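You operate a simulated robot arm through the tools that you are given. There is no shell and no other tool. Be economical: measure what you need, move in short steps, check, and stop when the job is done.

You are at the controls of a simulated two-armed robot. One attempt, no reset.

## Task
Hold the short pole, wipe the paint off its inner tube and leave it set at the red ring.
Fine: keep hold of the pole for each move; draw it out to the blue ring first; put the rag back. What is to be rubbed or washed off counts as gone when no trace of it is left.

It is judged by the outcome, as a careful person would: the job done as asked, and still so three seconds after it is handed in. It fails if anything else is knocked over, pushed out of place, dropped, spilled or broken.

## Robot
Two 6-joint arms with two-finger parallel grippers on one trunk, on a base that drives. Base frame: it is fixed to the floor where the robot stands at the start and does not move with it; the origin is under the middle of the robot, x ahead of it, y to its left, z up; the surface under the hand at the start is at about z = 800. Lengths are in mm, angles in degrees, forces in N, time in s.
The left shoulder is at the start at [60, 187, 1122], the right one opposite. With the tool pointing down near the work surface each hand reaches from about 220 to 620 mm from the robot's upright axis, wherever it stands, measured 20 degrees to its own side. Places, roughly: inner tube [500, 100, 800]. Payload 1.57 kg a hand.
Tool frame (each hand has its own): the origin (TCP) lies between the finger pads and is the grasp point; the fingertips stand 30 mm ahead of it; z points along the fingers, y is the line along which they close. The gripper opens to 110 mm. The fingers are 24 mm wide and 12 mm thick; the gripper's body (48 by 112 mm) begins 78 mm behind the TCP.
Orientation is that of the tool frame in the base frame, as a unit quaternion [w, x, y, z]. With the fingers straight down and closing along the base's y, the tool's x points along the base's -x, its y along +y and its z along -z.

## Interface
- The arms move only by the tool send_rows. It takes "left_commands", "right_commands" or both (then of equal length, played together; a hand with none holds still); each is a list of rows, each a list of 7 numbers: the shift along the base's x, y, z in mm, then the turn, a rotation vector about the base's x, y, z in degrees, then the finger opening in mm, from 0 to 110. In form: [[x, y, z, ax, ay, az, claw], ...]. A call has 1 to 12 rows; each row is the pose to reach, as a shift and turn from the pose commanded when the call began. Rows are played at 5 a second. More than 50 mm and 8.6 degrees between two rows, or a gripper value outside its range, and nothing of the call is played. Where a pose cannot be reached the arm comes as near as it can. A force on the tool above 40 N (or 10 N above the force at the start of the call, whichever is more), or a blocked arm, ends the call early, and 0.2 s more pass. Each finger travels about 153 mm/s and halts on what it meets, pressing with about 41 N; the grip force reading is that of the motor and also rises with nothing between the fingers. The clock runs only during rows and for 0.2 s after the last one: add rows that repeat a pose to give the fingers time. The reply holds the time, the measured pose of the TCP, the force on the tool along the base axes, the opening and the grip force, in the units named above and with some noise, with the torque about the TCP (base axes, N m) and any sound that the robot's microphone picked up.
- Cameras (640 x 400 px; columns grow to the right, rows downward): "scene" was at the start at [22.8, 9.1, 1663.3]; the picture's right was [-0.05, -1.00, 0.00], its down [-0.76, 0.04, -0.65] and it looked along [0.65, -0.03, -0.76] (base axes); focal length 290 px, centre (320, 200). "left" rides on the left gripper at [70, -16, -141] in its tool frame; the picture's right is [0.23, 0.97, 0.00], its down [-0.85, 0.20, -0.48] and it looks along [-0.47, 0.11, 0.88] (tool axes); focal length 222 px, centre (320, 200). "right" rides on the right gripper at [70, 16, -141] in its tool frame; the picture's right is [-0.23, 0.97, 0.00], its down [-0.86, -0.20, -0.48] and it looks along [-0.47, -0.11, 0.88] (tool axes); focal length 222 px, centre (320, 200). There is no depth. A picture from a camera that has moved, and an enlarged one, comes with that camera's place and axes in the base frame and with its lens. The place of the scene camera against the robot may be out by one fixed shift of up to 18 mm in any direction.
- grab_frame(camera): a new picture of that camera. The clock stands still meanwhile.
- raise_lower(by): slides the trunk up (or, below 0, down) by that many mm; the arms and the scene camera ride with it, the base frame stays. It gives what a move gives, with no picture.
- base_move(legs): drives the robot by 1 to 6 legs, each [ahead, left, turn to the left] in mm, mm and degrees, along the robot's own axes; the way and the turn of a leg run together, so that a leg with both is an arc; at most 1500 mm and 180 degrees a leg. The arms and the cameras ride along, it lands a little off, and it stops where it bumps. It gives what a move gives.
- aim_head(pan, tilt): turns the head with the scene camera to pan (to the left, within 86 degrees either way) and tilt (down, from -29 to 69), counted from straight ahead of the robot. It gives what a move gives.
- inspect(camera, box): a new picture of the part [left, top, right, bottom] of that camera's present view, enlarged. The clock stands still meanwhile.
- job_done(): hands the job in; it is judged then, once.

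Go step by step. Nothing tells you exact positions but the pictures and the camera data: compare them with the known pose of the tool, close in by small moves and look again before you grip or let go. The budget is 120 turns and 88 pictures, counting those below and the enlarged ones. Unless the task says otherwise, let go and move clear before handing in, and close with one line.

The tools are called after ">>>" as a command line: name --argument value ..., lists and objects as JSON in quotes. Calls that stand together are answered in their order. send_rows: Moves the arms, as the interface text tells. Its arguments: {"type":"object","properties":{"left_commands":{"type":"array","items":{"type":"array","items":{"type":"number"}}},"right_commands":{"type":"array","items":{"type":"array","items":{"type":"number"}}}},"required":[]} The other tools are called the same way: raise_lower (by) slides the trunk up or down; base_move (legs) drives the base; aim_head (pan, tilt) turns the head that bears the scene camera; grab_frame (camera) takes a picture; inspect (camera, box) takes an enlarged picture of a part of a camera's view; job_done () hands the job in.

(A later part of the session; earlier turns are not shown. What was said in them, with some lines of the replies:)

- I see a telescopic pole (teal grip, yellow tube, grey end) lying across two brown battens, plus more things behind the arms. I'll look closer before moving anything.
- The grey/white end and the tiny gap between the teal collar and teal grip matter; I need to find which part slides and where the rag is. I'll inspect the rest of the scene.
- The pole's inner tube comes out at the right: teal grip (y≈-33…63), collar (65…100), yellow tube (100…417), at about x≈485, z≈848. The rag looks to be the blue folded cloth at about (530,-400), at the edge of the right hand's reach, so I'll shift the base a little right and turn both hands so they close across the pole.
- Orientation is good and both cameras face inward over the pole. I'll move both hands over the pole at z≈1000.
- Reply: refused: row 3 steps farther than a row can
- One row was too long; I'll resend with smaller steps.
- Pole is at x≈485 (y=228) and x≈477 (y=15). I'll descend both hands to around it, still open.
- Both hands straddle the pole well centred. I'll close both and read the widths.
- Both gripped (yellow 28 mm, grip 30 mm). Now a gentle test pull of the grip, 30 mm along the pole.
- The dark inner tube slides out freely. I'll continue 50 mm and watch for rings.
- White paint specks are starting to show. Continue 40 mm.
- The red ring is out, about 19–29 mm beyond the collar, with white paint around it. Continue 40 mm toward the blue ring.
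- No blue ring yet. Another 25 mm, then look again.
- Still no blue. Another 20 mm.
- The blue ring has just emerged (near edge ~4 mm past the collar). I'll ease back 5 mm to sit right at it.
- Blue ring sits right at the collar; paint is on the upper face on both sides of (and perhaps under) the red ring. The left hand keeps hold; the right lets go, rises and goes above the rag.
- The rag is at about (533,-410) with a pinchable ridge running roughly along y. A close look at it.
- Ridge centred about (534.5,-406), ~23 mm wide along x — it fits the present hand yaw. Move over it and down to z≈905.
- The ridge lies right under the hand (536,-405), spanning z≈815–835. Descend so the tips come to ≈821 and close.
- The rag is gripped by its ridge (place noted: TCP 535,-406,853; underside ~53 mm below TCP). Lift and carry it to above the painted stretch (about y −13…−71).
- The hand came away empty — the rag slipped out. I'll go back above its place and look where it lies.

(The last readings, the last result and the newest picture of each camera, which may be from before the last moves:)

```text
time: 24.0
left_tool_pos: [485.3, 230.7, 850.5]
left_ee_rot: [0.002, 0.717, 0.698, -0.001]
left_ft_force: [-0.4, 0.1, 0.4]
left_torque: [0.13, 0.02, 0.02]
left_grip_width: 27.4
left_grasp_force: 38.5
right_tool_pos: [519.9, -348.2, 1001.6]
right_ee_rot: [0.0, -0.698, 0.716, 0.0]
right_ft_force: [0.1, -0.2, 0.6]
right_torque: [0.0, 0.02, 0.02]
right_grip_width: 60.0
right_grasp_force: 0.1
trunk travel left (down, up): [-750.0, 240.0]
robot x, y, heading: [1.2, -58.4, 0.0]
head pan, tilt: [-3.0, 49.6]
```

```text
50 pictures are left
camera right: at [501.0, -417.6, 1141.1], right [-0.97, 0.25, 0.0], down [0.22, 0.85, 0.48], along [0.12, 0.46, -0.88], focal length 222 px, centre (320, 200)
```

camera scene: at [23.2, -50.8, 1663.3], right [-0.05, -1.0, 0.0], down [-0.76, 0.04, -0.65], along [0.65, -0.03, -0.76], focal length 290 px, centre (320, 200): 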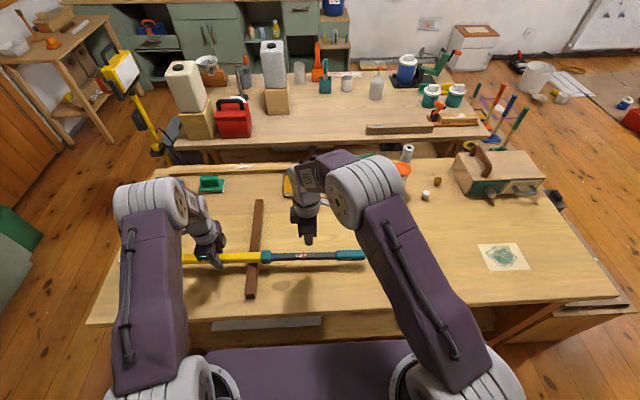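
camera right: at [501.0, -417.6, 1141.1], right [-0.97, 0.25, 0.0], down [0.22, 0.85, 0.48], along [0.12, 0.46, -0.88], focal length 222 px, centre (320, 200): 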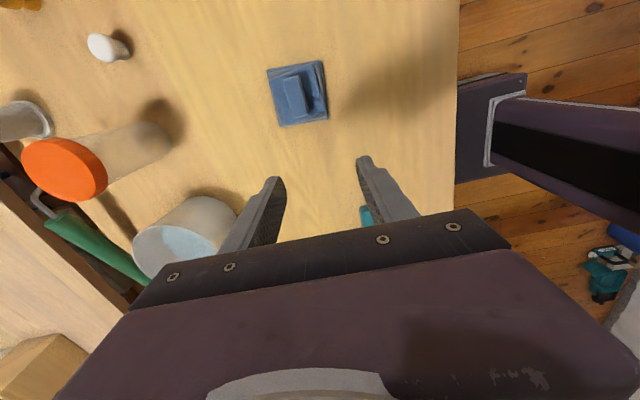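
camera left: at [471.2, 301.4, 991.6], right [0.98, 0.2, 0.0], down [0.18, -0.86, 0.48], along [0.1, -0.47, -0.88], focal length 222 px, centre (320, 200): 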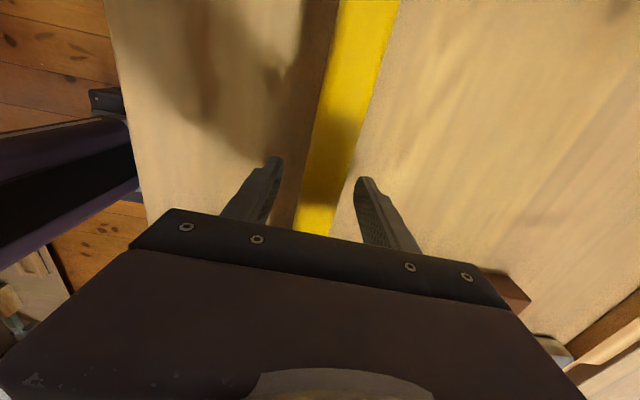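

The rag never left its place, so nothing is upset; the fingers just slid off the ridge. I'll look closely at the ridge's height before regripping.

>>> inspect --camera "scene" --box '[392, 225, 432, 257]'

>>> inspect --camera "right" --box '[258, 52, 338, 136]'

```text
12.50 times, centred on (412, 241) of scene
camera zoom: at [23.0, -49.7, 1663.3], right [-0.05, -1.0, 0.0], down [-0.76, 0.04, -0.65], along [0.65, -0.03, -0.76], focal length 3624 px, centre (-830, -312)
```

zoom: 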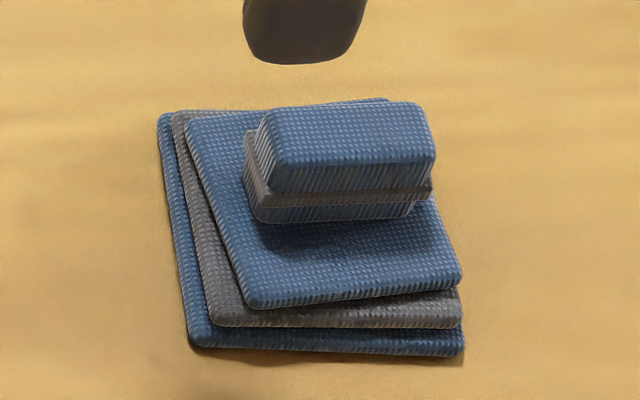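

```text
4.76 times, centred on (298, 94) of right
camera zoom: at [501.0, -417.6, 1141.1], right [-0.97, 0.25, 0.0], down [0.22, 0.85, 0.48], along [0.12, 0.46, -0.88], focal length 1058 px, centre (425, 705)
```

zoom: 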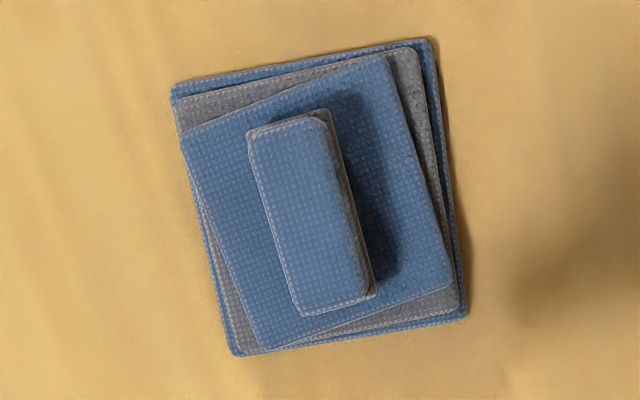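

The handle block is ~24 mm high on a ~24 mm pad (pad top ≈823), so the tips were pressing on the pad while closing. I'll retry with the tips just clear of the pad, a longer squeeze, and a slow lift.

>>> send_rows --right_commands '[[5, -20, -40, 0, 0, 0, 60], [10, -40, -80, 0, 0, 0, 60], [15.5, -57.5, -110, 0, 0, 0, 50], [15.5, -57.5, -135, 0, 0, 0, 50], [15.5, -57.5, -146, 0, 0, 0, 50], [15.5, -57.5, -146, 0, 0, 0, 30], [15.5, -57.5, -146, 0, 0, 0, 20], [15.5, -57.5, -146, 0, 0, 0, 10], [15.5, -57.5, -146, 0, 0, 0, 0], [15.5, -57.5, -146, 0, 0, 0, 0], [15.5, -57.5, -146, 0, 0, 0, 0]]'

>>> send_rows --right_commands '[[0, 0, 2, 0, 0, 0, 0], [0, 0, 4, 0, 0, 0, 0], [0, 0, 7, 0, 0, 0, 0], [0, 0, 10, 0, 0, 0, 0]]'

>>> inspect --camera "scene" --box '[382, 205, 442, 257]'

```text
time: 26.4
left_tool_pos: [485.4, 232.7, 850.5]
left_ee_rot: [0.001, 0.716, 0.698, 0.0]
left_ft_force: [-0.1, 0.5, 0.0]
left_torque: [0.14, -0.01, -0.01]
left_grip_width: 27.7
left_grasp_force: 38.3
right_tool_pos: [533.5, -406.3, 853.6]
right_ee_rot: [0.0, -0.698, 0.716, 0.0]
right_ft_force: [-0.1, -1.3, 5.7]
right_torque: [-0.05, 0.03, -0.04]
right_grip_width: 26.1
right_grasp_force: 37.4
trunk travel left (down, up): [-750.0, 240.0]
robot x, y, heading: [1.7, -64.0, -0.1]
head pan, tilt: [-3.0, 49.6]
```

```text
time: 27.4
left_tool_pos: [485.4, 231.4, 850.9]
left_ee_rot: [0.0, 0.716, 0.698, 0.0]
left_ft_force: [0.1, 0.2, 1.0]
left_torque: [-0.1, -0.03, 0.0]
left_grip_width: 27.6
left_grasp_force: 38.3
right_tool_pos: [534.0, -406.0, 861.8]
right_ee_rot: [-0.001, -0.698, 0.717, 0.0]
right_ft_force: [-0.5, -0.8, -0.8]
right_torque: [0.02, 0.0, -0.03]
right_grip_width: 25.8
right_grasp_force: 37.5
trunk travel left (down, up): [-750.0, 240.0]
robot x, y, heading: [-3.8, -56.9, 0.1]
head pan, tilt: [-3.0, 49.6]
```

```text
7.69 times, centred on (412, 231) of scene
camera zoom: at [23.1, -50.6, 1663.3], right [-0.05, -1.0, 0.0], down [-0.76, 0.04, -0.65], along [0.65, -0.03, -0.76], focal length 2230 px, centre (-388, -38)
```

zoom: 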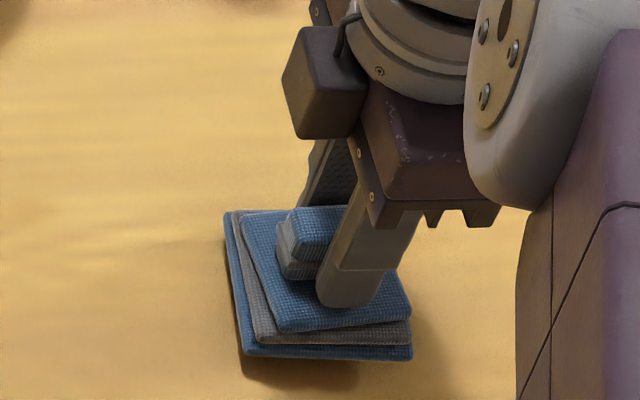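

The rag has come up with the hand this time (shadow shows beneath). Lift on slowly, checking width.

>>> send_rows --right_commands '[[0, 0, 6, 0, 0, 0, 0], [0, 0, 14, 0, 0, 0, 0], [0, 0, 24, 0, 0, 0, 0], [0, 0, 34, 0, 0, 0, 0], [0, 0, 44, 0, 0, 0, 0], [0, 0, 55, 0, 0, 0, 0], [0, 0, 66, 0, 0, 0, 0], [0, 0, 77, 0, 0, 0, 0], [0, 0, 88, 0, 0, 0, 0], [0, 0, 98, 0, 0, 0, 0]]'

>>> grab_frame --camera "right"

```text
time: 29.6
left_tool_pos: [485.6, 231.4, 850.6]
left_ee_rot: [-0.001, 0.716, 0.698, 0.0]
left_ft_force: [-0.8, 0.9, 0.1]
left_torque: [-0.06, 0.0, -0.03]
left_grip_width: 27.9
left_grasp_force: 38.3
right_tool_pos: [533.1, -406.1, 961.0]
right_ee_rot: [-0.001, -0.698, 0.716, 0.0]
right_ft_force: [-0.3, 0.0, -0.9]
right_torque: [-0.01, -0.03, -0.01]
right_grip_width: 26.3
right_grasp_force: 37.7
trunk travel left (down, up): [-750.0, 240.0]
robot x, y, heading: [-3.7, -58.7, 0.0]
head pan, tilt: [-3.0, 49.6]
```

```text
46 pictures are left
camera right: at [516.3, -475.0, 1101.3], right [-0.97, 0.25, 0.0], down [0.22, 0.85, 0.48], along [0.12, 0.46, -0.88], focal length 222 px, centre (320, 200)
```

right: 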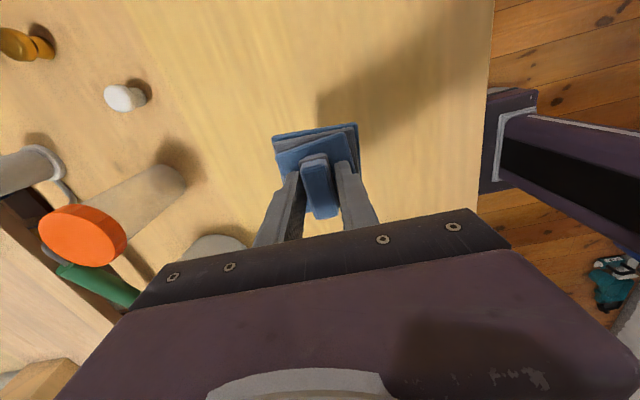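

Rag is held securely. Carry it over to above the tube at y≈0.

>>> send_rows --right_commands '[[-3, 25, 2, 0, 0, 0, 0], [-8, 60, 3, 0, 0, 0, 0], [-13, 96, 3, 0, 0, 0, 0], [-18, 132, 3, 0, 0, 0, 0], [-23, 168, 3, 0, 0, 0, 0], [-28, 204, 3, 0, 0, 0, 0], [-33, 240, 3, 0, 0, 0, 0], [-38, 276, 3, 0, 0, 0, 0], [-43, 312, 3, 0, 0, 0, 0], [-48, 348, 3, 0, 0, 0, 0], [-53, 384, 3, 0, 0, 0, 0], [-55, 400, 3, 0, 0, 0, 0]]'

>>> grab_frame --camera "right"

>>> inspect --camera "scene" --box '[240, 190, 370, 280]'

```text
time: 32.2
left_tool_pos: [485.7, 232.8, 850.6]
left_ee_rot: [0.001, 0.716, 0.698, 0.001]
left_ft_force: [-0.6, 0.8, 0.1]
left_torque: [-0.1, 0.01, -0.01]
left_grip_width: 27.5
left_grasp_force: 38.0
right_tool_pos: [478.0, -4.5, 964.6]
right_ee_rot: [0.001, -0.698, 0.717, 0.0]
right_ft_force: [0.0, 0.2, -0.3]
right_torque: [-0.02, 0.01, 0.01]
right_grip_width: 26.2
right_grasp_force: 37.4
trunk travel left (down, up): [-750.0, 240.0]
robot x, y, heading: [-1.7, -58.0, 0.0]
head pan, tilt: [-3.0, 49.6]
```

```text
45 pictures are left
camera right: at [460.9, -74.5, 1105.6], right [-0.97, 0.25, 0.0], down [0.22, 0.85, 0.48], along [0.12, 0.46, -0.88], focal length 222 px, centre (320, 200)
```

right: 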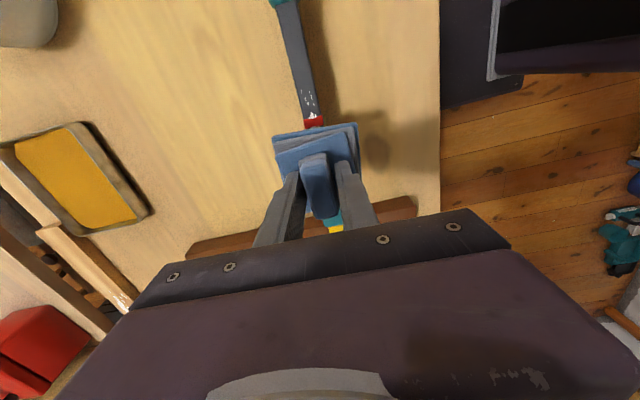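

```text
4.44 times, centred on (305, 235) of scene
camera zoom: at [23.0, -50.2, 1663.3], right [-0.05, -1.0, 0.0], down [-0.76, 0.04, -0.65], along [0.65, -0.03, -0.76], focal length 1289 px, centre (387, 44)
```

zoom: 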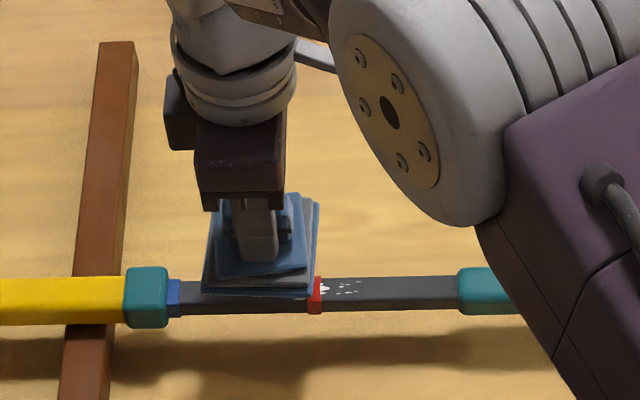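

Rag is over the tube between the blue and red rings (ring at y≈-39). Lower toward contact (expected TCP z ≈ 913).

>>> send_rows --right_commands '[[0, -5, -15, 0, 0, 0, 0], [0, -5, -30, 0, 0, 0, 0], [0, -5, -42, 0, 0, 0, 0], [0, -5, -46, 0, 0, 0, 0], [0, -5, -48, 0, 0, 0, 0]]'

```text
time: 33.4
left_tool_pos: [484.9, 232.5, 849.9]
left_ee_rot: [0.0, 0.716, 0.698, 0.0]
left_ft_force: [-0.7, -0.3, 1.9]
left_torque: [-0.07, -0.02, -0.07]
left_grip_width: 27.7
left_grasp_force: 37.3
right_tool_pos: [479.7, -11.3, 915.3]
right_ee_rot: [0.001, -0.698, 0.716, 0.0]
right_ft_force: [0.3, 0.5, 0.4]
right_torque: [0.01, -0.01, 0.0]
right_grip_width: 25.8
right_grasp_force: 37.2
trunk travel left (down, up): [-750.0, 240.0]
robot x, y, heading: [1.5, -59.4, 0.0]
head pan, tilt: [-3.0, 49.6]
```

>>> send_rows --right_commands '[[0, 0, -2, 0, 0, 0, 0], [0, 0, -4, 0, 0, 0, 0], [0, 0, -4, 0, 0, 0, 0]]'

```text
time: 34.2
left_tool_pos: [483.9, 231.5, 849.1]
left_ee_rot: [0.0, 0.716, 0.698, 0.0]
left_ft_force: [0.1, 1.1, 0.6]
left_torque: [0.23, 0.04, 0.03]
left_grip_width: 27.5
left_grasp_force: 38.7
right_tool_pos: [479.0, -12.0, 912.4]
right_ee_rot: [0.001, -0.698, 0.716, 0.0]
right_ft_force: [-0.1, -0.3, 1.2]
right_torque: [0.06, 0.04, 0.05]
right_grip_width: 25.9
right_grasp_force: 37.3
trunk travel left (down, up): [-750.0, 240.0]
robot x, y, heading: [-2.4, -62.4, -0.2]
head pan, tilt: [-3.0, 49.6]
```

Contact is near; a little lower until the force shows.

>>> send_rows --right_commands '[[0, 0, -1.5, 0, 0, 0, 0], [0, 0, -3, 0, 0, 0, 0], [0, 0, -3, 0, 0, 0, 0]]'

```text
time: 35.0
left_tool_pos: [485.9, 231.7, 851.8]
left_ee_rot: [0.001, 0.716, 0.698, 0.001]
left_ft_force: [2.0, 2.4, 0.5]
left_torque: [1.19, 0.05, 0.16]
left_grip_width: 27.6
left_grasp_force: 37.6
right_tool_pos: [478.5, -11.0, 909.4]
right_ee_rot: [0.001, -0.697, 0.717, -0.001]
right_ft_force: [2.5, -1.4, 17.8]
right_torque: [0.76, -0.13, -0.1]
right_grip_width: 25.9
right_grasp_force: 37.4
trunk travel left (down, up): [-750.0, 240.0]
robot x, y, heading: [0.6, -64.6, 0.1]
head pan, tilt: [-3.0, 49.6]
```

In contact (~18 N at z≈909). Ease up 1 mm and stroke along the tube to y≈-90 and back.

>>> send_rows --right_commands '[[0, 0, 1, 0, 0, 0, 0], [-0.4, -14, 1, 0, 0, 0, 0], [-0.8, -28, 1, 0, 0, 0, 0], [-1.2, -42, 1, 0, 0, 0, 0], [-1.6, -56, 1, 0, 0, 0, 0], [-2, -70, 1, 0, 0, 0, 0], [-2.3, -80, 1, 0, 0, 0, 0], [-1.8, -62, 1, 0, 0, 0, 0], [-1.2, -42, 1, 0, 0, 0, 0], [-0.6, -22, 1, 0, 0, 0, 0], [0, -2, 1, 0, 0, 0, 0], [0, 8, 1, 0, 0, 0, 0]]'

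>>> inspect --camera "right" --box '[240, 0, 400, 200]'

```text
time: 37.6
left_tool_pos: [485.8, 231.5, 851.3]
left_ee_rot: [0.001, 0.717, 0.697, 0.001]
left_ft_force: [2.4, 3.3, 8.7]
left_torque: [-0.04, -0.09, -0.06]
left_grip_width: 27.7
left_grasp_force: 38.1
right_tool_pos: [478.6, -3.7, 911.7]
right_ee_rot: [0.001, -0.698, 0.716, 0.0]
right_ft_force: [3.5, -1.5, 10.5]
right_torque: [0.08, -0.2, -0.06]
right_grip_width: 25.7
right_grasp_force: 36.9
trunk travel left (down, up): [-750.0, 240.0]
robot x, y, heading: [-0.5, -64.6, -0.1]
head pan, tilt: [-3.0, 49.6]
```

```text
2.00 times, centred on (320, 100) of right
camera zoom: at [460.6, -73.6, 1051.2], right [-0.97, 0.25, 0.0], down [0.22, 0.85, 0.48], along [0.12, 0.46, -0.88], focal length 444 px, centre (320, 400)
```

zoom: 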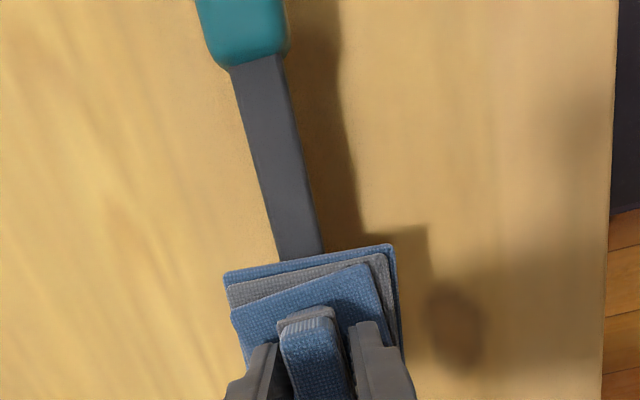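

Specks beyond the ring are gone. A second pair of strokes, then lift and look at the whole stretch.

>>> send_rows --right_commands '[[-0.4, -20, 0, 0, 0, 0, 0], [-0.8, -38, 0, 0, 0, 0, 0], [-1.2, -56, 0, 0, 0, 0, 0], [-1.6, -74, 0, 0, 0, 0, 0], [-2, -92, 0, 0, 0, 0, 0], [-1.6, -74, 0, 0, 0, 0, 0], [-1.2, -56, 0, 0, 0, 0, 0], [-0.8, -38, 0, 0, 0, 0, 0], [-0.4, -20, 0, 0, 0, 0, 0], [0, -4, 0, 0, 0, 0, 0], [0, 2, 0, 0, 0, 0, 0]]'

>>> send_rows --right_commands '[[0, 0, 12, 0, 0, 0, 0], [0, 0, 30, 0, 0, 0, 0], [0, 0, 50, 0, 0, 0, 0], [3, -30, 55, 0, 0, 0, 0], [8, -60, 55, 0, 0, 0, 0], [12, -95, 55, 0, 0, 0, 0], [17, -130, 55, 0, 0, 0, 0], [22, -165, 55, 0, 0, 0, 0], [27, -200, 55, 0, 0, 0, 0], [27, -200, 55, 0, 0, 0, 0]]'

>>> inspect --camera "scene" --box '[250, 220, 346, 280]'

>>> grab_frame --camera "left"

```text
time: 40.0
left_tool_pos: [485.3, 231.5, 852.5]
left_ee_rot: [0.001, 0.717, 0.697, 0.001]
left_ft_force: [2.8, 2.5, 4.3]
left_torque: [0.89, -0.04, -0.08]
left_grip_width: 27.8
left_grasp_force: 38.2
right_tool_pos: [478.6, -0.6, 910.3]
right_ee_rot: [0.002, -0.698, 0.716, -0.001]
right_ft_force: [4.0, -0.9, 15.4]
right_torque: [0.13, -0.16, -0.03]
right_grip_width: 25.8
right_grasp_force: 36.9
trunk travel left (down, up): [-750.0, 240.0]
robot x, y, heading: [0.2, -60.8, 0.0]
head pan, tilt: [-3.0, 49.6]
```

```text
time: 42.2
left_tool_pos: [484.4, 232.8, 850.8]
left_ee_rot: [0.001, 0.716, 0.698, -0.001]
left_ft_force: [-0.1, -1.9, -1.4]
left_torque: [-0.2, 0.03, 0.02]
left_grip_width: 27.6
left_grasp_force: 37.9
right_tool_pos: [506.1, -201.9, 966.6]
right_ee_rot: [0.0, -0.697, 0.717, 0.0]
right_ft_force: [-0.4, 0.0, 0.2]
right_torque: [0.0, 0.01, 0.03]
right_grip_width: 25.5
right_grasp_force: 37.2
trunk travel left (down, up): [-750.0, 240.0]
robot x, y, heading: [0.5, -59.2, -0.0]
head pan, tilt: [-3.0, 49.6]
```

```text
6.67 times, centred on (298, 250) of scene
camera zoom: at [22.9, -50.2, 1663.3], right [-0.05, -1.0, 0.0], down [-0.76, 0.04, -0.65], along [0.65, -0.03, -0.76], focal length 1933 px, centre (467, -133)
```

zoom: 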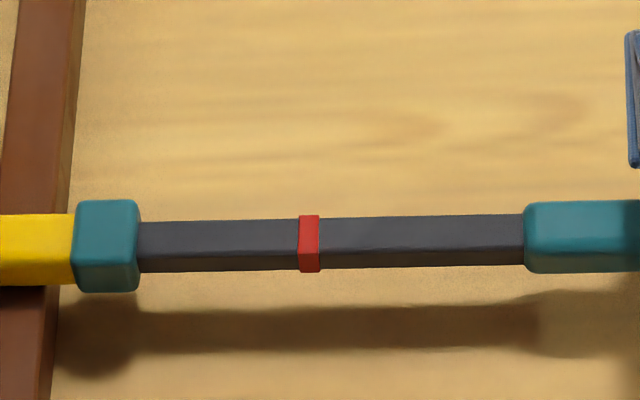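

```text
41 pictures are left
camera left: at [471.8, 301.9, 991.3], right [0.98, 0.2, 0.0], down [0.18, -0.86, 0.48], along [0.1, -0.47, -0.88], focal length 222 px, centre (320, 200)
```

left: 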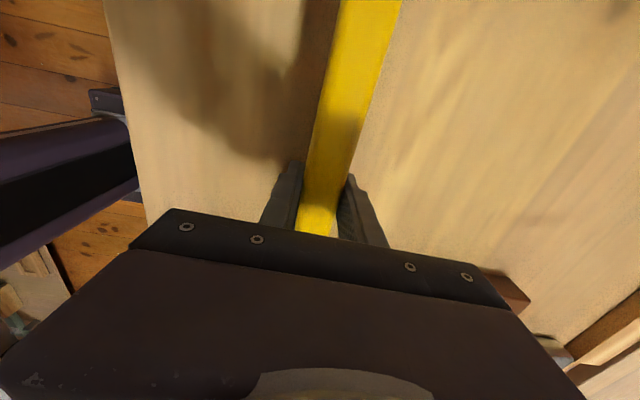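

The paint is gone from the visible faces, though the wiping nudged the tube in ~24 mm (red ring still 75 mm out). Before returning the rag I'll check the far side of the tube with the right wrist camera.

>>> send_rows --right_commands '[[12, 35, 0, 0, 0, 0, 0], [24, 60, 0, 0, 0, 0, 0], [36, 80, 0, 0, 0, 0, 0], [50, 90, 0, 0, 0, 0, 0], [50, 90, 0, 0, 0, 0, 0]]'

>>> inspect --camera "right" --box '[290, 0, 490, 200]'

```text
time: 43.4
left_tool_pos: [485.2, 232.0, 850.1]
left_ee_rot: [0.0, 0.716, 0.698, -0.001]
left_ft_force: [0.0, -0.4, -0.1]
left_torque: [-0.21, 0.03, 0.02]
left_grip_width: 27.7
left_grasp_force: 38.3
right_tool_pos: [558.0, -110.6, 964.8]
right_ee_rot: [-0.001, -0.697, 0.717, 0.001]
right_ft_force: [0.1, -0.2, 0.2]
right_torque: [0.0, -0.03, 0.01]
right_grip_width: 25.7
right_grasp_force: 37.0
trunk travel left (down, up): [-750.0, 240.0]
robot x, y, heading: [0.4, -59.2, -0.1]
head pan, tilt: [-3.0, 49.6]
```

```text
2.00 times, centred on (390, 100) of right
camera zoom: at [539.1, -180.2, 1105.3], right [-0.97, 0.25, 0.0], down [0.22, 0.85, 0.48], along [0.12, 0.46, -0.88], focal length 444 px, centre (180, 400)
```

zoom: 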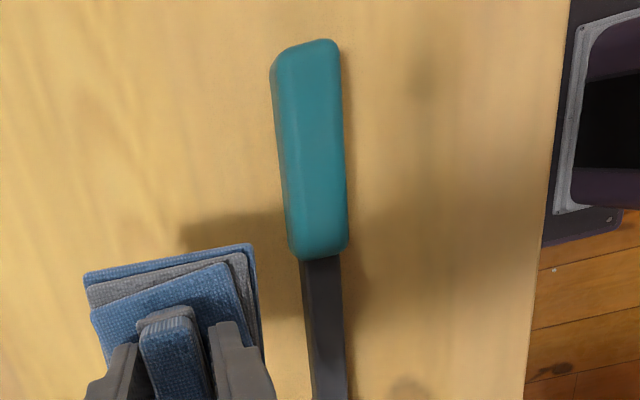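

>>> inspect --camera "right" --box '[330, 110, 430, 240]'

```text
3.08 times, centred on (380, 175) of right
camera zoom: at [539.1, -180.2, 1105.3], right [-0.97, 0.25, 0.0], down [0.22, 0.85, 0.48], along [0.12, 0.46, -0.88], focal length 684 px, centre (135, 277)
```

zoom: 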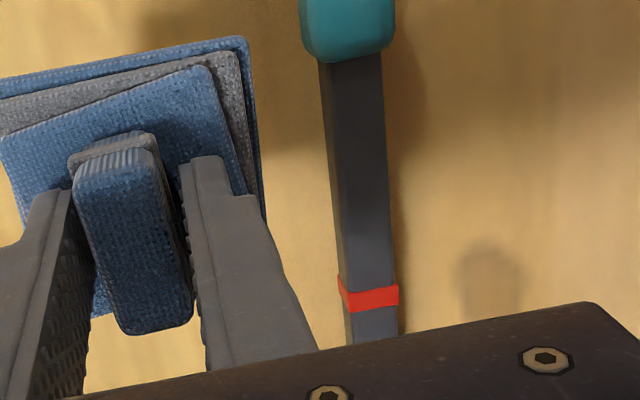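

Far side is clean too. Now take the rag back to its place at (534,-406).

>>> send_rows --right_commands '[[-2, -25, 0, 0, 0, 0, 0], [-4, -58, 0, 0, 0, 0, 0], [-7, -91, 0, 0, 0, 0, 0], [-10, -124, 0, 0, 0, 0, 0], [-13, -157, 0, 0, 0, 0, 0], [-16, -190, 0, 0, 0, 0, 0], [-19, -223, 0, 0, 0, 0, 0], [-22, -256, 0, 0, 0, 0, 0], [-24, -285, -5, 0, 0, 0, 0], [-24.5, -295.5, -30, 0, 0, 0, 0], [-24.5, -295.5, -60, 0, 0, 0, 0], [-24.5, -295.5, -90, 0, 0, 0, 0]]'

>>> inspect --camera "scene" --box '[370, 200, 466, 260]'

```text
time: 46.0
left_tool_pos: [485.3, 232.8, 851.2]
left_ee_rot: [0.0, 0.716, 0.698, 0.001]
left_ft_force: [-0.9, -0.6, -1.1]
left_torque: [-0.11, -0.02, -0.07]
left_grip_width: 27.7
left_grasp_force: 38.5
right_tool_pos: [532.0, -405.8, 874.7]
right_ee_rot: [0.0, -0.698, 0.716, 0.0]
right_ft_force: [-0.2, 0.8, -0.7]
right_torque: [0.02, 0.02, -0.04]
right_grip_width: 25.5
right_grasp_force: 37.0
trunk travel left (down, up): [-750.0, 240.0]
robot x, y, heading: [-1.2, -60.2, 0.1]
head pan, tilt: [-3.0, 49.6]
```

```text
6.67 times, centred on (418, 230) of scene
camera zoom: at [23.5, -51.1, 1663.3], right [-0.05, -1.0, 0.0], down [-0.76, 0.04, -0.65], along [0.65, -0.03, -0.76], focal length 1933 px, centre (-333, 0)
```

zoom: 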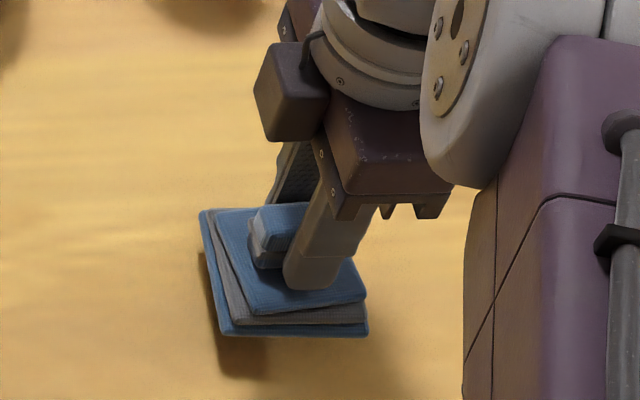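

Rag hovers ~20 mm above its spot. Lower gently to the table.

>>> send_rows --right_commands '[[1, 0, -6, 0, 0, 0, 0], [1.5, 0, -12, 0, 0, 0, 0], [1.5, 0, -17, 0, 0, 0, 0], [1.5, 0, -20, 0, 0, 0, 0], [1.5, 0, -21, 0, 0, 0, 0], [1.5, 0, -21, 0, 0, 0, 0]]'

```text
time: 47.4
left_tool_pos: [484.9, 232.4, 850.7]
left_ee_rot: [0.0, 0.717, 0.697, 0.0]
left_ft_force: [0.1, 0.2, -3.5]
left_torque: [0.09, 0.01, 0.02]
left_grip_width: 27.6
left_grasp_force: 38.4
right_tool_pos: [534.7, -405.6, 854.3]
right_ee_rot: [0.0, -0.698, 0.717, -0.002]
right_ft_force: [2.4, -2.8, 10.7]
right_torque: [-0.53, -0.13, 0.01]
right_grip_width: 25.4
right_grasp_force: 37.1
trunk travel left (down, up): [-750.0, 240.0]
robot x, y, heading: [-1.1, -56.9, -0.0]
head pan, tilt: [-3.0, 49.6]
```

The rag is on the table. Open, rise, and look.

>>> send_rows --right_commands '[[0, 0, 0, 0, 0, 0, 35], [0, 0, 0, 0, 0, 0, 55], [0, 0, 3, 0, 0, 0, 60], [0, 0, 30, 0, 0, 0, 60], [0, 0, 70, 0, 0, 0, 60], [-2, 15, 110, 0, 0, 0, 60], [-6, 40, 145, 0, 0, 0, 60], [-10, 85, 145, 0, 0, 0, 80], [-16, 130, 145, 0, 0, 0, 80], [-22, 170, 145, 0, 0, 0, 80]]'

>>> grab_frame --camera "right"

>>> grab_frame --camera "scene"

```text
time: 49.6
left_tool_pos: [485.3, 231.4, 850.8]
left_ee_rot: [0.0, 0.716, 0.698, 0.0]
left_ft_force: [0.4, 0.8, -1.2]
left_torque: [-0.12, 0.03, -0.01]
left_grip_width: 27.9
left_grasp_force: 37.8
right_tool_pos: [510.0, -235.7, 999.1]
right_ee_rot: [0.0, -0.698, 0.716, 0.0]
right_ft_force: [-0.1, 0.8, -0.2]
right_torque: [-0.01, 0.0, -0.02]
right_grip_width: 79.9
right_grasp_force: 0.0
trunk travel left (down, up): [-750.0, 240.0]
robot x, y, heading: [0.5, -60.1, 0.0]
head pan, tilt: [-3.0, 49.6]
```

```text
37 pictures are left
camera right: at [492.5, -305.1, 1139.5], right [-0.97, 0.25, 0.0], down [0.22, 0.85, 0.48], along [0.12, 0.46, -0.88], focal length 222 px, centre (320, 200)
```

right: 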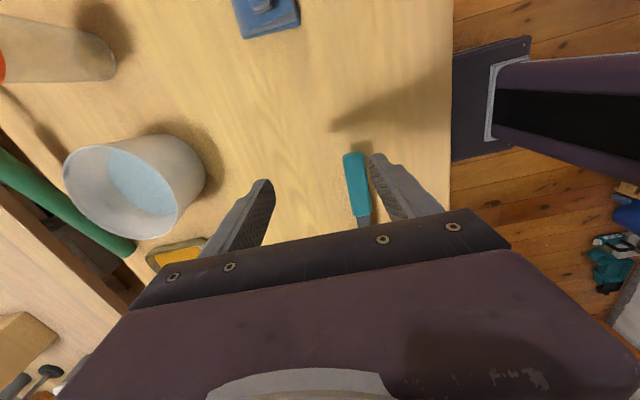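

```text
36 pictures are left
camera scene: at [22.8, -49.1, 1663.3], right [-0.05, -1.0, 0.0], down [-0.76, 0.04, -0.65], along [0.65, -0.04, -0.76], focal length 290 px, centre (320, 200)
```

scene: 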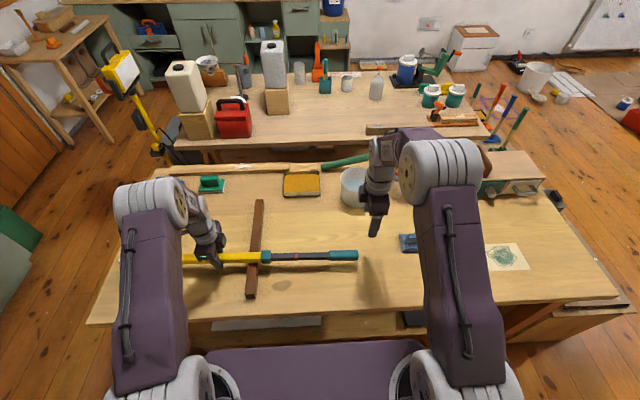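

Rag is back in its place. One high zoom of the tube to confirm no trace is left.

>>> inspect --camera "scene" --box '[262, 240, 334, 272]'

>>> inspect --camera "scene" --box '[278, 246, 314, 266]'

```text
8.89 times, centred on (298, 256) of scene
camera zoom: at [22.8, -49.1, 1663.3], right [-0.05, -1.0, 0.0], down [-0.76, 0.04, -0.65], along [0.65, -0.04, -0.76], focal length 2577 px, centre (516, -298)
```

zoom: 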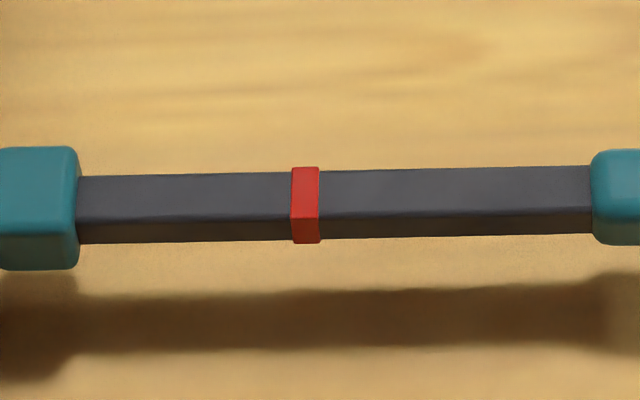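

```text
16.00 times, centred on (296, 256) of scene
camera zoom: at [22.8, -49.1, 1663.3], right [-0.05, -1.0, 0.0], down [-0.76, 0.04, -0.65], along [0.65, -0.04, -0.76], focal length 4639 px, centre (704, -696)
```

zoom: 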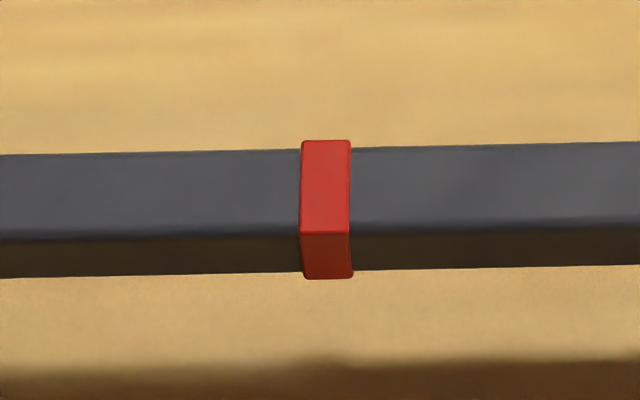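

Clean all round the ring. Now regrip the teal grip at about (474,-163,848).

>>> send_rows --right_commands '[[-12, 25, 0, 0, 0, 0, 100], [-24, 50, -10, 0, 0, 0, 100], [-36, 73, -35, 0, 0, 0, 90], [-36, 73, -75, 0, 0, 0, 70], [-36, 73, -90, 0, 0, 0, 70], [-36, 73, -90, 0, 0, 0, 70]]'

>>> grab_frame --camera "right"

```text
time: 51.0
left_tool_pos: [485.2, 231.5, 850.9]
left_ee_rot: [0.0, 0.716, 0.698, 0.0]
left_ft_force: [0.3, 0.2, -2.0]
left_torque: [-0.06, -0.03, 0.05]
left_grip_width: 27.8
left_grasp_force: 38.1
right_tool_pos: [474.7, -162.9, 908.5]
right_ee_rot: [0.0, -0.698, 0.716, 0.0]
right_ft_force: [-0.1, 0.3, 0.0]
right_torque: [0.01, -0.02, 0.0]
right_grip_width: 69.9
right_grasp_force: 0.1
trunk travel left (down, up): [-750.0, 240.0]
robot x, y, heading: [-2.4, -63.3, 0.0]
head pan, tilt: [-3.0, 49.6]
```

```text
33 pictures are left
camera right: at [456.3, -233.5, 1049.4], right [-0.97, 0.25, 0.0], down [0.22, 0.85, 0.48], along [0.12, 0.46, -0.88], focal length 222 px, centre (320, 200)
```

right: 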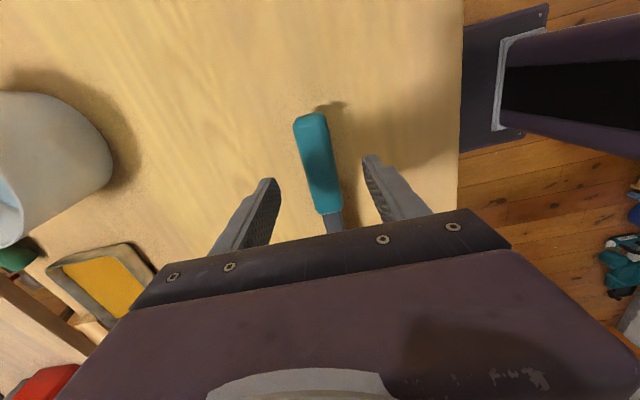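

Aligned over the grip. Descend and close.

>>> send_rows --right_commands '[[0, 0, -25, 0, 0, 0, 70], [0, 0, -50, 0, 0, 0, 60], [0, 0, -60, 0, 0, 0, 60], [0, 0, -60, 0, 0, 0, 35], [0, 0, -60, 0, 0, 0, 20], [0, 0, -60, 0, 0, 0, 10], [0, 0, -60, 0, 0, 0, 10]]'

>>> inspect --camera "scene" --box '[240, 210, 384, 290]'

```text
time: 52.6
left_tool_pos: [485.3, 231.8, 850.1]
left_ee_rot: [0.001, 0.716, 0.698, 0.0]
left_ft_force: [0.2, -0.7, -0.8]
left_torque: [-0.34, 0.03, -0.17]
left_grip_width: 27.6
left_grasp_force: 37.9
right_tool_pos: [473.9, -164.6, 849.6]
right_ee_rot: [0.001, -0.698, 0.716, 0.0]
right_ft_force: [1.5, 0.3, 0.5]
right_torque: [-0.12, -0.03, -0.13]
right_grip_width: 29.5
right_grasp_force: 38.9
trunk travel left (down, up): [-750.0, 240.0]
robot x, y, heading: [-3.3, -63.8, 0.0]
head pan, tilt: [-3.0, 49.6]
```

```text
4.44 times, centred on (312, 250) of scene
camera zoom: at [23.2, -50.5, 1663.3], right [-0.05, -1.0, 0.0], down [-0.76, 0.04, -0.65], along [0.65, -0.03, -0.76], focal length 1289 px, centre (356, -22)
```

zoom: 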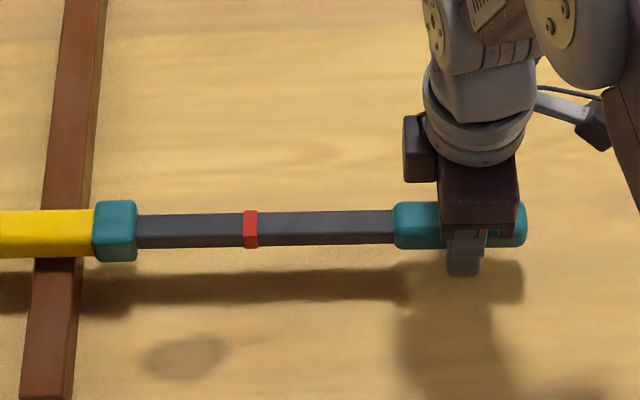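

Gripped. Push the tube in 65 mm first, along the pole.

>>> send_rows --right_commands '[[0.3, 8, 0, 0, 0, 0, 10], [0.6, 18, 0, 0, 0, 0, 10], [0.9, 28, 0, 0, 0, 0, 10], [1.2, 38, 0, 0, 0, 0, 10], [1.5, 48, 0, 0, 0, 0, 10], [1.8, 58, 0, 0, 0, 0, 10], [2, 65, 0, 0, 0, 0, 10], [2, 65, 0, 0, 0, 0, 10]]'

>>> inspect --camera "scene" --box '[250, 236, 298, 268]'

```text
time: 54.4
left_tool_pos: [485.2, 230.8, 849.6]
left_ee_rot: [-0.001, 0.716, 0.698, 0.0]
left_ft_force: [2.3, 0.8, -4.8]
left_torque: [1.24, -0.05, 0.31]
left_grip_width: 27.8
left_grasp_force: 38.5
right_tool_pos: [477.2, -98.6, 848.6]
right_ee_rot: [0.0, -0.698, 0.716, 0.001]
right_ft_force: [-1.5, -0.5, 8.4]
right_torque: [0.8, 0.04, 0.3]
right_grip_width: 29.6
right_grasp_force: 39.9
trunk travel left (down, up): [-750.0, 240.0]
robot x, y, heading: [2.2, -59.8, -0.0]
head pan, tilt: [-3.0, 49.6]
```

```text
12.50 times, centred on (274, 252) of scene
camera zoom: at [22.9, -50.4, 1663.4], right [-0.05, -1.0, 0.0], down [-0.76, 0.04, -0.65], along [0.65, -0.03, -0.76], focal length 3624 px, centre (895, -450)
```

zoom: 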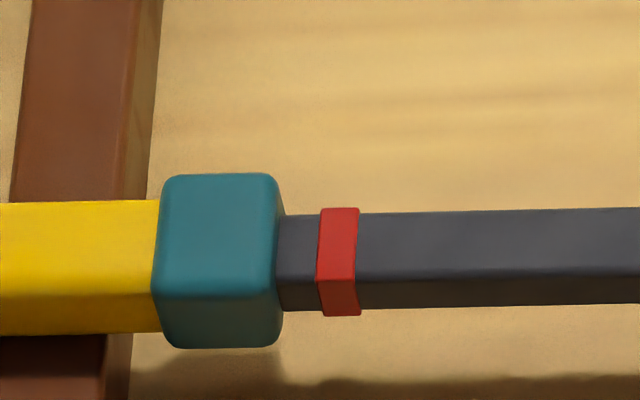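

Red ring's near edge is ~8.7 mm from the collar. Push 9.5 mm more.

>>> send_rows --right_commands '[[0.1, 4, 0, 0, 0, 0, 10], [0.2, 7, 0, 0, 0, 0, 10], [0.3, 9.5, 0, 0, 0, 0, 10], [0.3, 9.5, 0, 0, 0, 0, 10]]'

>>> inspect --camera "scene" --box '[250, 236, 298, 268]'

```text
time: 55.4
left_tool_pos: [484.5, 231.7, 850.4]
left_ee_rot: [0.0, 0.716, 0.698, -0.001]
left_ft_force: [2.4, -2.0, 0.4]
left_torque: [0.4, -0.06, 0.13]
left_grip_width: 27.9
left_grasp_force: 38.5
right_tool_pos: [475.9, -87.7, 848.0]
right_ee_rot: [0.0, -0.698, 0.716, 0.001]
right_ft_force: [-0.8, 4.1, 3.6]
right_torque: [0.04, 0.16, 0.33]
right_grip_width: 29.4
right_grasp_force: 38.4
trunk travel left (down, up): [-750.0, 240.0]
robot x, y, heading: [1.7, -59.8, 0.1]
head pan, tilt: [-3.0, 49.6]
```

```text
12.50 times, centred on (274, 252) of scene
camera zoom: at [22.7, -50.3, 1663.3], right [-0.05, -1.0, 0.0], down [-0.76, 0.04, -0.65], along [0.65, -0.03, -0.76], focal length 3624 px, centre (895, -450)
```

zoom: 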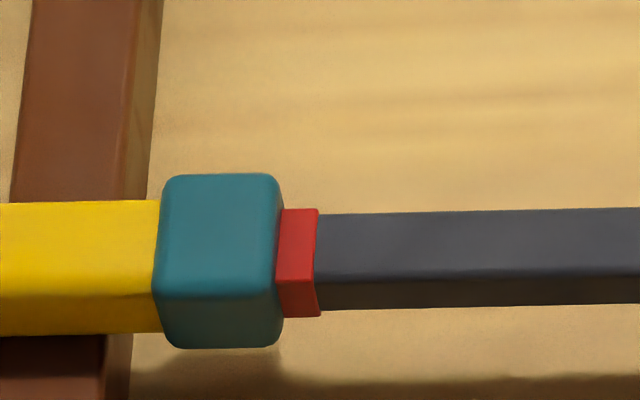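

The red ring now sits right at the collar mouth. Release the right hand first and re-check.

>>> send_rows --right_commands '[[0, 0, 0, 0, 0, 0, 32], [0, 0, 0, 0, 0, 0, 45], [0, 0, 0, 0, 0, 0, 70], [0, 0, 20, 0, 0, 0, 80], [0, 0, 60, 0, 0, 0, 90], [0, -20, 100, 0, 0, 0, 90], [0, -60, 120, 0, 0, 0, 90]]'

>>> inspect --camera "scene" --box '[250, 236, 298, 268]'

```text
time: 57.0
left_tool_pos: [484.0, 230.7, 850.6]
left_ee_rot: [0.0, 0.716, 0.698, 0.0]
left_ft_force: [0.6, -1.1, 0.2]
left_torque: [-0.48, -0.01, -0.04]
left_grip_width: 27.5
left_grasp_force: 38.2
right_tool_pos: [476.2, -150.1, 969.3]
right_ee_rot: [0.001, -0.698, 0.716, 0.0]
right_ft_force: [-0.4, -0.8, -0.8]
right_torque: [-0.01, 0.01, 0.0]
right_grip_width: 90.1
right_grasp_force: 0.0
trunk travel left (down, up): [-750.0, 240.0]
robot x, y, heading: [-0.1, -58.1, -0.1]
head pan, tilt: [-3.0, 49.6]
```

```text
12.50 times, centred on (274, 252) of scene
camera zoom: at [22.6, -52.3, 1663.2], right [-0.05, -1.0, 0.0], down [-0.76, 0.04, -0.65], along [0.65, -0.03, -0.76], focal length 3624 px, centre (895, -450)
```

zoom: 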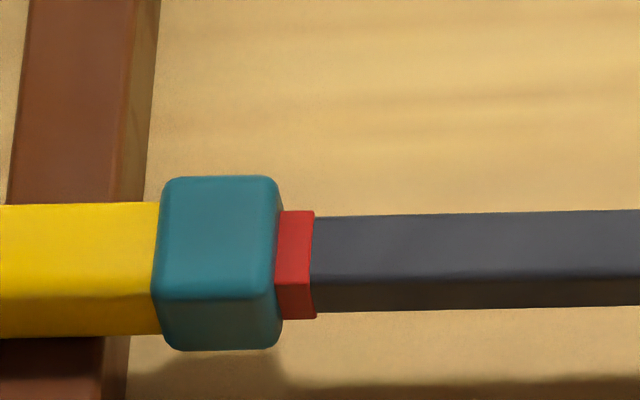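

The setting held. Now the left hand opens and rises clear.

>>> send_rows --left_commands '[[0, 0, 0, 0, 0, 0, 32], [0, 0, 0, 0, 0, 0, 50], [0, 0, 0, 0, 0, 0, 75], [0, 0, 25, 0, 0, 0, 90], [0, 0, 65, 0, 0, 0, 100], [0, 0, 110, 0, 0, 0, 100], [0, 0, 150, 0, 0, 0, 100], [0, 0, 150, 0, 0, 0, 100]]'

>>> grab_frame --camera "scene"

>>> inspect --camera "scene" --box '[140, 220, 360, 310]'

>>> inspect --camera "scene" --box '[250, 236, 298, 268]'

```text
time: 58.8
left_tool_pos: [485.5, 228.2, 1001.8]
left_ee_rot: [0.0, 0.717, 0.697, 0.0]
left_ft_force: [0.2, -1.0, -0.4]
left_torque: [0.03, 0.0, -0.02]
left_grip_width: 99.8
left_grasp_force: 0.1
right_tool_pos: [476.5, -147.6, 967.7]
right_ee_rot: [0.0, -0.698, 0.716, 0.0]
right_ft_force: [-0.2, 0.6, -0.1]
right_torque: [-0.02, -0.02, -0.02]
right_grip_width: 89.5
right_grasp_force: 0.1
trunk travel left (down, up): [-750.0, 240.0]
robot x, y, heading: [2.8, -57.1, 0.0]
head pan, tilt: [-3.0, 49.6]
```

```text
28 pictures are left
camera scene: at [23.4, -50.4, 1663.3], right [-0.05, -1.0, 0.0], down [-0.76, 0.04, -0.65], along [0.65, -0.03, -0.76], focal length 290 px, centre (320, 200)
```

scene: 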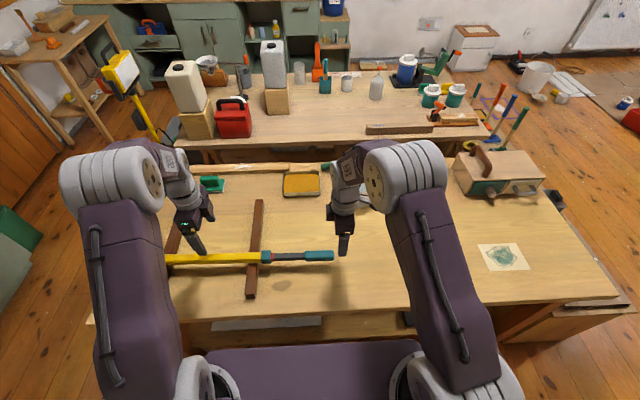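

```text
2.91 times, centred on (250, 265) of scene
camera zoom: at [23.4, -50.4, 1663.3], right [-0.05, -1.0, 0.0], down [-0.76, 0.04, -0.65], along [0.65, -0.03, -0.76], focal length 844 px, centre (524, 11)
```

zoom: 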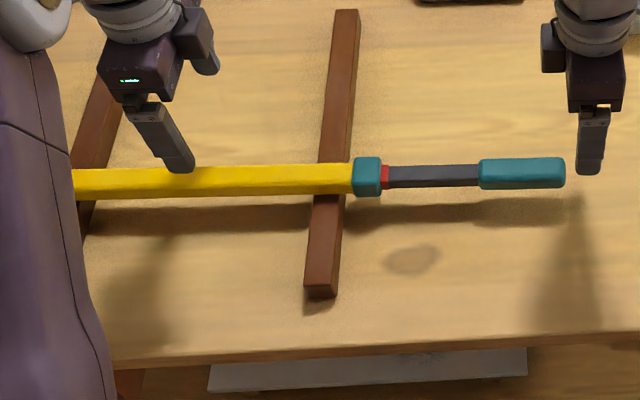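

```text
12.50 times, centred on (274, 252) of scene
camera zoom: at [23.4, -50.4, 1663.3], right [-0.05, -1.0, 0.0], down [-0.76, 0.04, -0.65], along [0.65, -0.03, -0.76], focal length 3624 px, centre (895, -450)
```

zoom: 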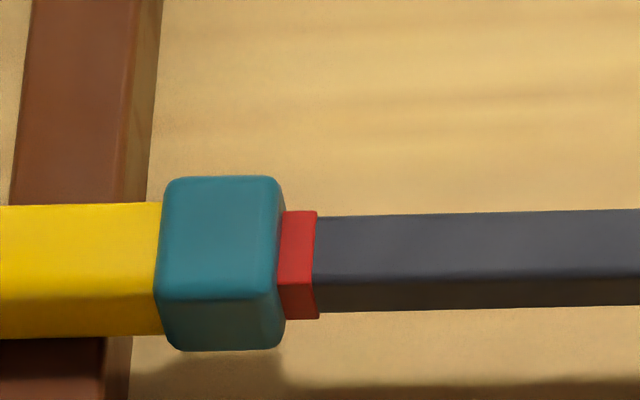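

The pole rests on its battens with the tube clean and the red ring at the collar. The rag is back, both hands are clear, and I'm handing in.

>>> job_done

```text
The job is handed in.
```

The job is handed in. I drew the pole out to the blue ring, wiped the paint off its inner tube, and left it set with the red ring at the collar. The rag is back in its place. Wiping pushed the tube in about 24 mm from the blue ring, and I couldn't see its underside.
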